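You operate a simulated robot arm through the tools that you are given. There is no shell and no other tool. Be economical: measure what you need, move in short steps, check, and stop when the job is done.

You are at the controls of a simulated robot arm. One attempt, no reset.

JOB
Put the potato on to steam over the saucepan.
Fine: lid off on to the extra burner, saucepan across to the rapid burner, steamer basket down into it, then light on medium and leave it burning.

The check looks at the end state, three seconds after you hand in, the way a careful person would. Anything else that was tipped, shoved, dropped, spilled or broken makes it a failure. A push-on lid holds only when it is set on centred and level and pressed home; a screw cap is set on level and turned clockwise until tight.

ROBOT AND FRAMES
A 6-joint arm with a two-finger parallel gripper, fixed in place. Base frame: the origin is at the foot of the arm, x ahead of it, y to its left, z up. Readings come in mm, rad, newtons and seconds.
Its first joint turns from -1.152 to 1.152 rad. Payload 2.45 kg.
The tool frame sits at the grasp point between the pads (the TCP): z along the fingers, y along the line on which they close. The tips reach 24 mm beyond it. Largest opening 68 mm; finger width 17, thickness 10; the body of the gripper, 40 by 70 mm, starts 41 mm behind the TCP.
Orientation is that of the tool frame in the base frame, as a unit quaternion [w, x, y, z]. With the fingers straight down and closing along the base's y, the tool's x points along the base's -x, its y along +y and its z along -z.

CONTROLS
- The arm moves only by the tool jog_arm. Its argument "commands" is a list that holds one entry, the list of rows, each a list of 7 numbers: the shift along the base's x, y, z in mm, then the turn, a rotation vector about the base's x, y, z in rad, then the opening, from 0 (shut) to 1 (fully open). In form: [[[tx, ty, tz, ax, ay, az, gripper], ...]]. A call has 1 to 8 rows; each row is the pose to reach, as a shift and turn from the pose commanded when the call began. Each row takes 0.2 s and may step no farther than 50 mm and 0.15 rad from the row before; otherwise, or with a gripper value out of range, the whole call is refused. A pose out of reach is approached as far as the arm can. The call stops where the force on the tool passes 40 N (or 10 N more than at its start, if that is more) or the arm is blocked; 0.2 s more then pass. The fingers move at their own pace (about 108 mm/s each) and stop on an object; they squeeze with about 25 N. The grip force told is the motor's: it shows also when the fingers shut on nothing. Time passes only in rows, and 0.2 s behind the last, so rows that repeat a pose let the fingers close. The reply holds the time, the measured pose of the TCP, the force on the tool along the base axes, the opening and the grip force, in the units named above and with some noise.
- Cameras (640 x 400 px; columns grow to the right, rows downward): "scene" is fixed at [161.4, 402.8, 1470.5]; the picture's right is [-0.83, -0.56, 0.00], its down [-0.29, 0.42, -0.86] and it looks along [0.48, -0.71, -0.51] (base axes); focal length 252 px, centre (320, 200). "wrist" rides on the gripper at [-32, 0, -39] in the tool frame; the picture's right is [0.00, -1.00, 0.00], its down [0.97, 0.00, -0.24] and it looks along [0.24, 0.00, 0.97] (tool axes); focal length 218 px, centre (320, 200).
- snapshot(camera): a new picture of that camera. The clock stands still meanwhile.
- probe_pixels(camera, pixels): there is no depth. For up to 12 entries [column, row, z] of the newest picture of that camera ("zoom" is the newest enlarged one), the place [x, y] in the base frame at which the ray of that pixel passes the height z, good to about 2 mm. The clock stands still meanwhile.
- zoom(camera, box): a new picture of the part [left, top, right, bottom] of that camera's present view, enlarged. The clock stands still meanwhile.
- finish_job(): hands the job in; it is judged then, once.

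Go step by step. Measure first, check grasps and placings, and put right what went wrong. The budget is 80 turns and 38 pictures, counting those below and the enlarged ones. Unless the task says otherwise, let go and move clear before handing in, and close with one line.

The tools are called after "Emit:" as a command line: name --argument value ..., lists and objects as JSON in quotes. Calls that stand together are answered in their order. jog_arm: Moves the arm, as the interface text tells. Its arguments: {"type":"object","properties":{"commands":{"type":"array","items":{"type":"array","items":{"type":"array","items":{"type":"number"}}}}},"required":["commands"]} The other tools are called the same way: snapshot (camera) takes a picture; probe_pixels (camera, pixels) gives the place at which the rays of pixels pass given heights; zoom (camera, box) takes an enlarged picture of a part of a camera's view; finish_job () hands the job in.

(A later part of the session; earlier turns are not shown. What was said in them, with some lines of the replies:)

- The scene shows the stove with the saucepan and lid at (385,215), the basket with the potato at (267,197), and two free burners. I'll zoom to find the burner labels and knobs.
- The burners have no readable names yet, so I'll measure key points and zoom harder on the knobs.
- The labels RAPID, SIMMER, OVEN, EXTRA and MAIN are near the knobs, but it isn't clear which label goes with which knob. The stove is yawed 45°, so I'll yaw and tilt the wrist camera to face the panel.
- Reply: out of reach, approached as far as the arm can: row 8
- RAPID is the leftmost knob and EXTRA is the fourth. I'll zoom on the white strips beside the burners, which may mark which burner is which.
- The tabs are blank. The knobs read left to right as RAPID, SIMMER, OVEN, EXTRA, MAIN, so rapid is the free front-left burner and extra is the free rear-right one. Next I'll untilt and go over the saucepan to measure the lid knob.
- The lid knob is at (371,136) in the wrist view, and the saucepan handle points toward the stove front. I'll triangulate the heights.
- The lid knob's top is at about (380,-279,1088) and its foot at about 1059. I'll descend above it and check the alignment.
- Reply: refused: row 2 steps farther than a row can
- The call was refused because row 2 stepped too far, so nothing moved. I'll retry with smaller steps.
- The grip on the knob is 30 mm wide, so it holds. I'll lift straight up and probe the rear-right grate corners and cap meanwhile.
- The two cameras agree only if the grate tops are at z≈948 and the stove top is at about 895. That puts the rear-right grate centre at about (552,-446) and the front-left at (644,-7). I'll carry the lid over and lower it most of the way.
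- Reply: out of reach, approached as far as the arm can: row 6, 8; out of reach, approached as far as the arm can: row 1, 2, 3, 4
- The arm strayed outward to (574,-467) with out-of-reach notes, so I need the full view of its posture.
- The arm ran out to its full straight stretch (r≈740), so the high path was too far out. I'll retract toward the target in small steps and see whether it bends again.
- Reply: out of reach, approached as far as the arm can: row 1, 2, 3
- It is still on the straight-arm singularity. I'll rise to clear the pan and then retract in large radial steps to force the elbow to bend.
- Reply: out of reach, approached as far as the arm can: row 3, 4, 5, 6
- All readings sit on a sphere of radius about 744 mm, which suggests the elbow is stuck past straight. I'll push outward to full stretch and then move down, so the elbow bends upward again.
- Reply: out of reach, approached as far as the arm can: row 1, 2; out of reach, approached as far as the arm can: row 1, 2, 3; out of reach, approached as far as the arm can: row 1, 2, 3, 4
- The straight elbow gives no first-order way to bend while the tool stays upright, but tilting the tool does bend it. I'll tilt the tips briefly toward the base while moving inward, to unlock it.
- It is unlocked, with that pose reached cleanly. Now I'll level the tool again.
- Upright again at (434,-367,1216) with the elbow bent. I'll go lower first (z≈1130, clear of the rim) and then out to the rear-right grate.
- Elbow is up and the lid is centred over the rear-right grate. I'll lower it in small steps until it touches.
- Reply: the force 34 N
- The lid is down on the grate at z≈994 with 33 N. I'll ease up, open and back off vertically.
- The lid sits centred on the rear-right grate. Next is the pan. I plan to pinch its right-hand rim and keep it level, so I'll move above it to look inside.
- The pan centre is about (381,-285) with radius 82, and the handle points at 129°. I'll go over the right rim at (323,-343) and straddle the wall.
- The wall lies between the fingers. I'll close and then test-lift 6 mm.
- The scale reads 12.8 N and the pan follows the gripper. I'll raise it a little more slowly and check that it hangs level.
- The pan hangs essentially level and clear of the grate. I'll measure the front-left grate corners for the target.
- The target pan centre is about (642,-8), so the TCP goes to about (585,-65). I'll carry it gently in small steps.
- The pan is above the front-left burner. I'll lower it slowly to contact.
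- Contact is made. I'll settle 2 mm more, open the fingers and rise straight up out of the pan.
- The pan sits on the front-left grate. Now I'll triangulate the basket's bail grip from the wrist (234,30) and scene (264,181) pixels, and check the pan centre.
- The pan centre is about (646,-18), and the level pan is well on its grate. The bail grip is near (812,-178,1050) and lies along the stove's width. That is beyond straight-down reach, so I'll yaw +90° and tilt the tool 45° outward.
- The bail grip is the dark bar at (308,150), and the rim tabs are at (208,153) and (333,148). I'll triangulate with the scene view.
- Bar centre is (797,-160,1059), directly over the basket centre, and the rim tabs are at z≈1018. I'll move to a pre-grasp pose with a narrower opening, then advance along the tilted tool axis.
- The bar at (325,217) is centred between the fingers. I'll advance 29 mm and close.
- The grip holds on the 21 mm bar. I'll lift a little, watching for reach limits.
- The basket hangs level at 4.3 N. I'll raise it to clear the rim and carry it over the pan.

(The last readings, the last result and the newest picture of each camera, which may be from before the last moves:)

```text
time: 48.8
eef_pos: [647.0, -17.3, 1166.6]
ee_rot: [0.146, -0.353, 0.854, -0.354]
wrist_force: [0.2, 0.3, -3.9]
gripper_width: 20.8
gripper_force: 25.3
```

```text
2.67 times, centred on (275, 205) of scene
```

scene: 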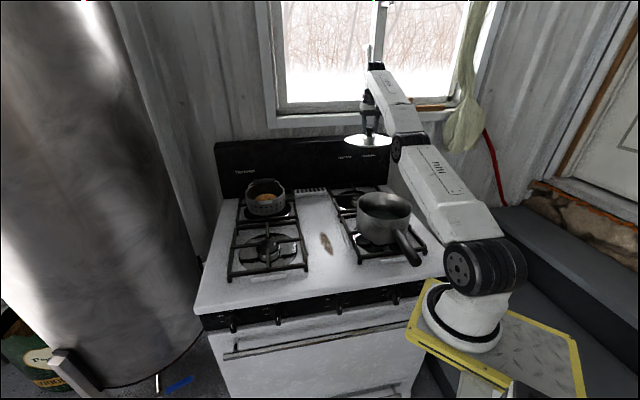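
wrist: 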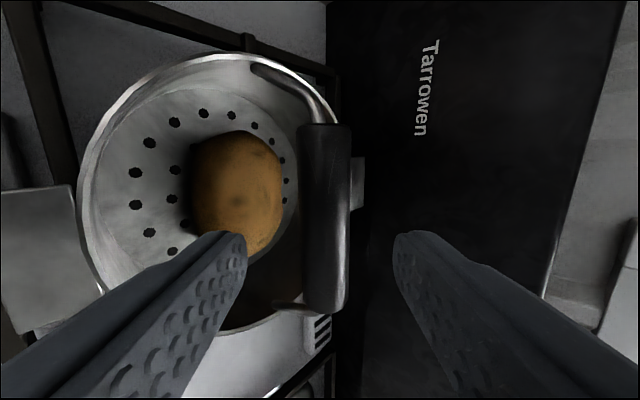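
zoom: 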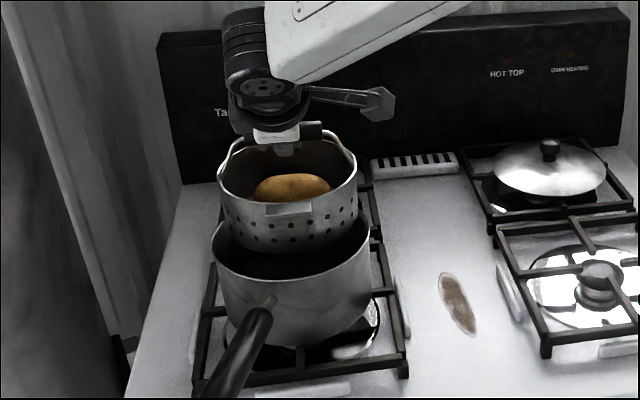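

The basket is well centred over the pan. I'll lower it in steps.

Emit:
jog_arm --commands '[[[0, 0, -8, 0, 0, 0, 0], [0, 0, -16, 0, 0, 0, 0], [0, 0, -24, 0, 0, 0, 0], [0, 0, -32, 0, 0, 0, 0], [0, 0, -40, 0, 0, 0, 0]]]'

Emit:
jog_arm --commands '[[[0, 0, -8, 0, 0, 0, 0], [0, 0, -16, 0, 0, 0, 0], [0, 0, -24, 0, 0, 0, 0], [0, 0, -30, 0, 0, 0, 0], [0, 0, -34, 0, 0, 0, 0]]]'

```text
time: 50.0
eef_pos: [645.1, -17.8, 1124.7]
ee_rot: [0.145, -0.353, 0.854, -0.353]
wrist_force: [-4.0, 3.2, 1.2]
gripper_width: 20.9
gripper_force: 24.8
```

```text
time: 51.2
eef_pos: [646.8, -18.1, 1093.5]
ee_rot: [0.147, -0.353, 0.853, -0.354]
wrist_force: [5.3, -5.3, 6.5]
gripper_width: 20.8
gripper_force: 25.4
```

Emit:
jog_arm --commands '[[[0, 0, -2, 0, 0, 0, 0], [0, 0, -4, 0, 0, 0, 0], [0, 0, -4, 0, 0, 0, 0]]]'

Emit:
zoom --camera "scene" --box '[220, 170, 310, 270]'

```text
time: 52.0
eef_pos: [645.8, -17.6, 1091.3]
ee_rot: [0.148, -0.352, 0.854, -0.354]
wrist_force: [5.2, -6.6, 10.6]
gripper_width: 20.8
gripper_force: 24.4
```

```text
4.00 times, centred on (265, 220) of scene
```

zoom: 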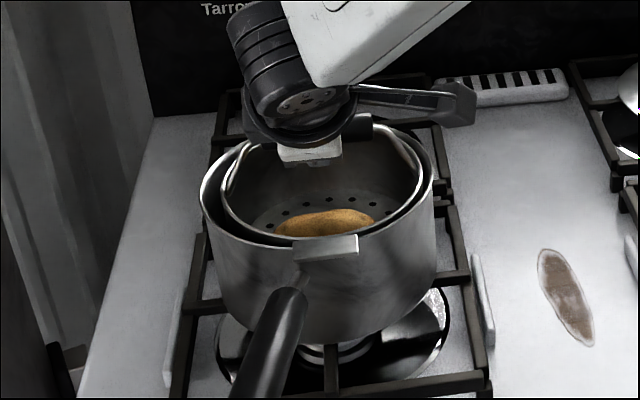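

The basket is seated, with its front tab on the rim at (325,248). I'll ease the load, open partway and back out along the tool axis.

Emit:
jog_arm --commands '[[[0, 0, 2.5, 0, 0, 0, 0], [0, 0, 3, 0, 0, 0, 0.3], [0, 0, 3, 0, 0, 0, 0.6], [0, 0, 3, 0, 0, 0, 0.65], [-6, 6, 11.5, 0, 0, 0, 0.65], [-20, 20, 31, 0, 0, 0, 0.65], [-40, 40, 60, 0, 0, 0, 0.65], [-60, 60, 88, 0, 0, 0, 0.65]]]'

```text
time: 53.8
eef_pos: [584.8, 42.7, 1176.7]
ee_rot: [0.147, -0.353, 0.854, -0.353]
wrist_force: [0.9, -0.1, 1.0]
gripper_width: 44.4
gripper_force: 0.0
```

The gripper is clear of the bail. Now I'll return to the upright yaw and approach the RAPID knob at about (u=-553, z≈830) from the stove front.

Emit:
jog_arm --commands '[[[-5, 5, 15, 0.1, 0.1, 0, 1], [-10, 15, 30, 0.2, 0.2, 0, 1], [-20, 30, 40, 0.3, 0.3, 0, 1], [-35, 50, 45, 0.4, 0.4, 0, 1], [-55, 75, 45, 0.5, 0.5, 0, 1], [-75, 100, 45, 0.555, 0.555, 0, 1]]]'

Emit:
jog_arm --commands '[[[-10, 20, 0, 0, 0, -0.14, 1], [-20, 40, 0, 0, 0, -0.28, 1], [-30, 60, 0, 0, 0, -0.42, 1], [-40, 80, 0, 0, 0, -0.56, 1], [-50, 100, 0, 0, 0, -0.7, 1], [-60, 120, 0, 0, 0, -0.84, 1], [-70, 130, 0, 0, 0, -0.98, 1], [-80, 140, 0, 0, 0, -1.12, 1]]]'

Emit:
jog_arm --commands '[[[0, 10, -20, 0, 0, -0.15, 1], [0, 20, -40, 0, 0, -0.3, 1], [0, 30, -60, 0, 0, -0.451, 1]]]'

```text
time: 55.2
eef_pos: [511.5, 143.9, 1221.2]
ee_rot: [-0.002, -0.383, 0.924, 0.001]
wrist_force: [0.7, -0.1, 0.1]
gripper_width: 68.2
gripper_force: 0.1
```

```text
time: 57.0
eef_pos: [431.2, 281.0, 1221.6]
ee_rot: [-0.001, 0.167, 0.986, 0.001]
wrist_force: [0.2, 0.1, -0.2]
gripper_width: 67.9
gripper_force: 0.0
```

```text
time: 57.8
eef_pos: [429.5, 310.8, 1162.3]
ee_rot: [0.001, 0.384, 0.923, 0.001]
wrist_force: [-0.8, -0.8, -0.2]
gripper_width: 68.1
gripper_force: 0.1
```

Emit:
jog_arm --commands '[[[5, 5, -30, -0.1, -0.1, 0, 1], [10, 8, -60, -0.2, -0.2, 0, 1], [15, 10, -90, -0.3, -0.3, 0, 1], [25, 10, -120, -0.4, -0.4, 0, 1], [35, 5, -150, -0.5, -0.5, 0, 1], [45, 0, -180, -0.6, -0.6, 0, 1], [55, -10, -210, -0.7, -0.7, 0, 1], [65, -20, -240, -0.8, -0.8, 0, 1]]]'

Emit:
jog_arm --commands '[[[8, -8, -20, -0.1, -0.1, 0, 1], [15, -16, -40, -0.2, -0.2, 0, 1], [20, -24, -40, -0.3, -0.3, 0, 1]]]'

Emit:
snapshot --camera "wrist"

```text
time: 59.6
eef_pos: [495.5, 291.1, 921.1]
ee_rot: [0.496, 0.324, 0.779, -0.204]
wrist_force: [0.1, 0.2, -0.1]
gripper_width: 68.2
gripper_force: 0.0
```

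```text
time: 60.4
eef_pos: [516.7, 268.9, 882.1]
ee_rot: [0.649, 0.273, 0.657, -0.268]
wrist_force: [-0.1, -0.2, 0.9]
gripper_width: 68.0
gripper_force: 0.0
```

```text
3 pictures are left
```

wrist: 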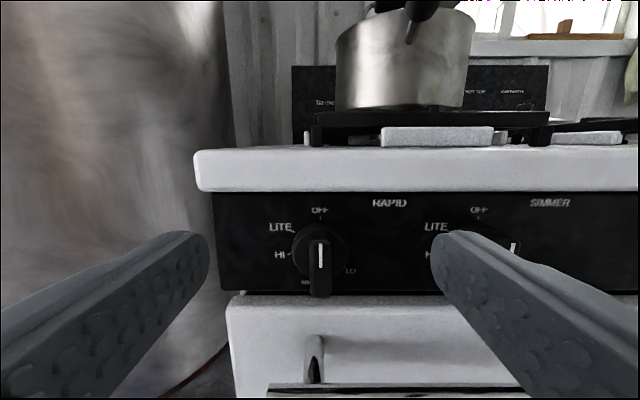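

The tool is horizontal and centred on the RAPID knob (320,250). The marks run counter-clockwise: OFF top, LITE, HI left, MED lower-left, LO right. One tight zoom will give me the MED angle.

Emit:
zoom --camera "wrist" --box '[264, 200, 376, 300]'

```text
4.00 times, centred on (320, 250) of wrist
```

zoom: 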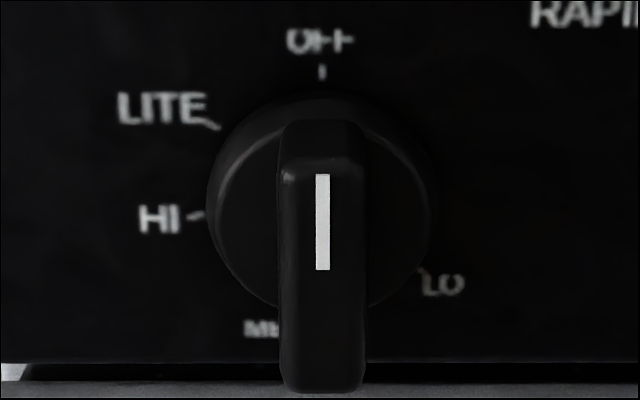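

MED sits at about 165° counter-clockwise from OFF (LITE at about 55°, HI at about 102°). The lever is about 14 mm wide with its face near d=264. I'll descend to z≈833, advance and grip it.

Emit:
jog_arm --commands '[[[0, 0, -25, 0, 0, 0, 0.7], [0, 0, -48.5, 0, 0, 0, 0.7], [20, -20, -48.5, 0, 0, 0, 0.7], [38, -38, -48.5, 0, 0, 0, 0.7], [48, -48, -48.5, 0, 0, 0, 0.7], [54, -54, -48.5, 0, 0, 0, 0.7]]]'

Emit:
jog_arm --commands '[[[0, 0, 0, 0, 0, 0, 0], [0, 0, 0, 0, 0, 0, 0], [0, 0, 0, 0, 0, 0, 0]]]'

```text
time: 61.8
eef_pos: [571.1, 215.0, 833.4]
ee_rot: [0.648, 0.273, 0.659, -0.268]
wrist_force: [0.3, 0.3, -1.2]
gripper_width: 47.5
gripper_force: 0.0
```

```text
time: 62.6
eef_pos: [570.1, 214.6, 832.7]
ee_rot: [0.649, 0.273, 0.658, -0.268]
wrist_force: [-0.1, -3.1, 0.8]
gripper_width: 14.9
gripper_force: 34.2
```

The lever is gripped at 14.9 mm. I'll turn counter-clockwise to LITE, about 0.96 rad.

Emit:
jog_arm --commands '[[[0, 0, 0, -0.085, 0.085, 0, 0], [0, 0, 0, -0.17, 0.17, 0, 0], [0, 0, 0, -0.255, 0.255, 0, 0], [0, 0, 0, -0.34, 0.34, 0, 0], [0, 0, 0, -0.425, 0.425, 0, 0], [0, 0, 0, -0.51, 0.51, 0, 0], [0, 0, 0, -0.595, 0.595, 0, 0], [0, 0, 0, -0.679, 0.679, 0, 0]]]'

```text
time: 64.4
eef_pos: [569.7, 213.7, 833.2]
ee_rot: [0.449, -0.056, 0.709, -0.542]
wrist_force: [10.5, -2.0, -15.6]
gripper_width: 14.9
gripper_force: 34.7
```

It turned cleanly to LITE, with a slight off-axis load of -15.6 N in z. I'll dwell for ignition, shift 2 mm down and continue toward MED.

Emit:
jog_arm --commands '[[[0, 0, -1, 0, 0, 0, 0], [0, 0, -2, 0, 0, 0, 0], [0, 0, -2, 0, 0, 0, 0], [0, 0, -2, 0, 0, 0, 0], [0, 0, -2, 0, 0, 0, 0], [0, 0, -2, 0, 0, 0, 0]]]'

Emit:
jog_arm --commands '[[[0, 0, 0, -0.085, 0.085, 0, 0], [0, 0, 0, -0.17, 0.17, 0, 0], [0, 0, 0, -0.255, 0.255, 0, 0], [0, 0, 0, -0.34, 0.34, 0, 0], [0, 0, 0, -0.425, 0.425, 0, 0], [0, 0, 0, -0.51, 0.51, 0, 0], [0, 0, 0, -0.595, 0.595, 0, 0], [0, 0, 0, -0.679, 0.679, 0, 0]]]'

```text
time: 65.8
eef_pos: [571.2, 214.7, 833.2]
ee_rot: [0.449, -0.057, 0.708, -0.542]
wrist_force: [2.1, -8.7, 3.3]
gripper_width: 14.8
gripper_force: 33.8
```

```text
time: 67.6
eef_pos: [570.9, 215.3, 832.9]
ee_rot: [-0.148, 0.374, -0.597, 0.694]
wrist_force: [-1.3, -13.9, 19.6]
gripper_width: 14.8
gripper_force: 34.1
```

Now at about 110°, past HI. The last turn is about 0.96 rad to MED.

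Emit:
jog_arm --commands '[[[0, 0, 1, -0.085, 0.085, 0, 0], [0, 0, 1.5, -0.17, 0.17, 0, 0], [0, 0, 1.5, -0.255, 0.255, 0, 0], [0, 0, 1.5, -0.34, 0.34, 0, 0], [0, 0, 1.5, -0.425, 0.425, 0, 0], [0, 0, 1.5, -0.51, 0.51, 0, 0], [0, 0, 1.5, -0.595, 0.595, 0, 0], [0, 0, 1.5, -0.679, 0.679, 0, 0]]]'

```text
time: 69.4
eef_pos: [571.4, 214.2, 833.4]
ee_rot: [0.187, 0.608, -0.351, 0.687]
wrist_force: [-8.7, -6.4, 7.0]
gripper_width: 14.8
gripper_force: 34.3
```

The total turn measures 165°. I'll open, back straight off and look at the pointer.

Emit:
jog_arm --commands '[[[0, 0, 0, 0, 0, 0, 0.4], [0, 0, 0, 0, 0, 0, 0.8], [0, 0, 0, 0, 0, 0, 0.8], [-20, 20, 0, 0, 0, 0, 0.9], [-45, 45, 0, 0, 0, 0, 1], [-70, 70, 0, 0, 0, 0, 1], [-85, 85, 0, 0, 0, 0, 1]]]'

Emit:
snapshot --camera "wrist"

```text
time: 71.0
eef_pos: [485.5, 299.9, 831.5]
ee_rot: [0.187, 0.607, -0.352, 0.688]
wrist_force: [-0.1, -0.1, 0.1]
gripper_width: 68.0
gripper_force: 0.1
```

```text
1 pictures are left
```

wrist: 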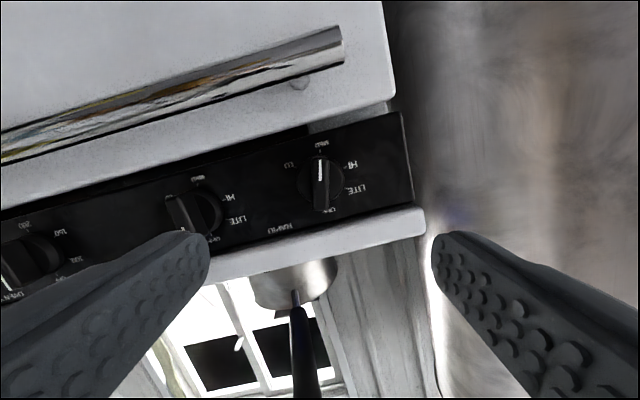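

The pointer at (320,170) aims at the MED label (320,147). I'll retreat clear and use the last picture to confirm the flame and the layout.

Emit:
jog_arm --commands '[[[-25, 25, 10, 0, 0, 0, 1], [-45, 45, 30, 0, 0, 0, 1], [-55, 50, 70, 0, 0, 0, 1], [-60, 50, 115, 0, 0, 0, 1], [-65, 50, 160, 0, 0, 0, 1]]]'

Emit:
zoom --camera "scene" --box '[200, 150, 420, 340]'

```text
time: 72.2
eef_pos: [460.4, 330.2, 995.0]
ee_rot: [0.187, 0.607, -0.353, 0.687]
wrist_force: [0.3, -0.6, -0.4]
gripper_width: 68.1
gripper_force: 0.0
out of reach, approached as far as the arm can: row 2, 3, 4, 5
```

```text
2.11 times, centred on (310, 245) of scene
```

zoom: 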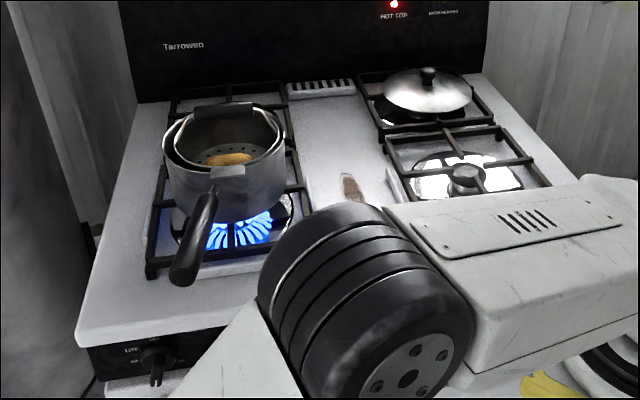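

The flame is burning blue under the pan at (240,230). The basket is seated in the pan, the lid is on the rear-right burner, and the arm is clear, so I'm handing in.

Emit:
finish_job

```text
The job is handed in.
```

The potato is in the steamer basket over the saucepan on the rapid burner, which is lit and left on MED; the lid is on the extra burner, which I took to be the rear-right one from the knob order because the burners carry no names.
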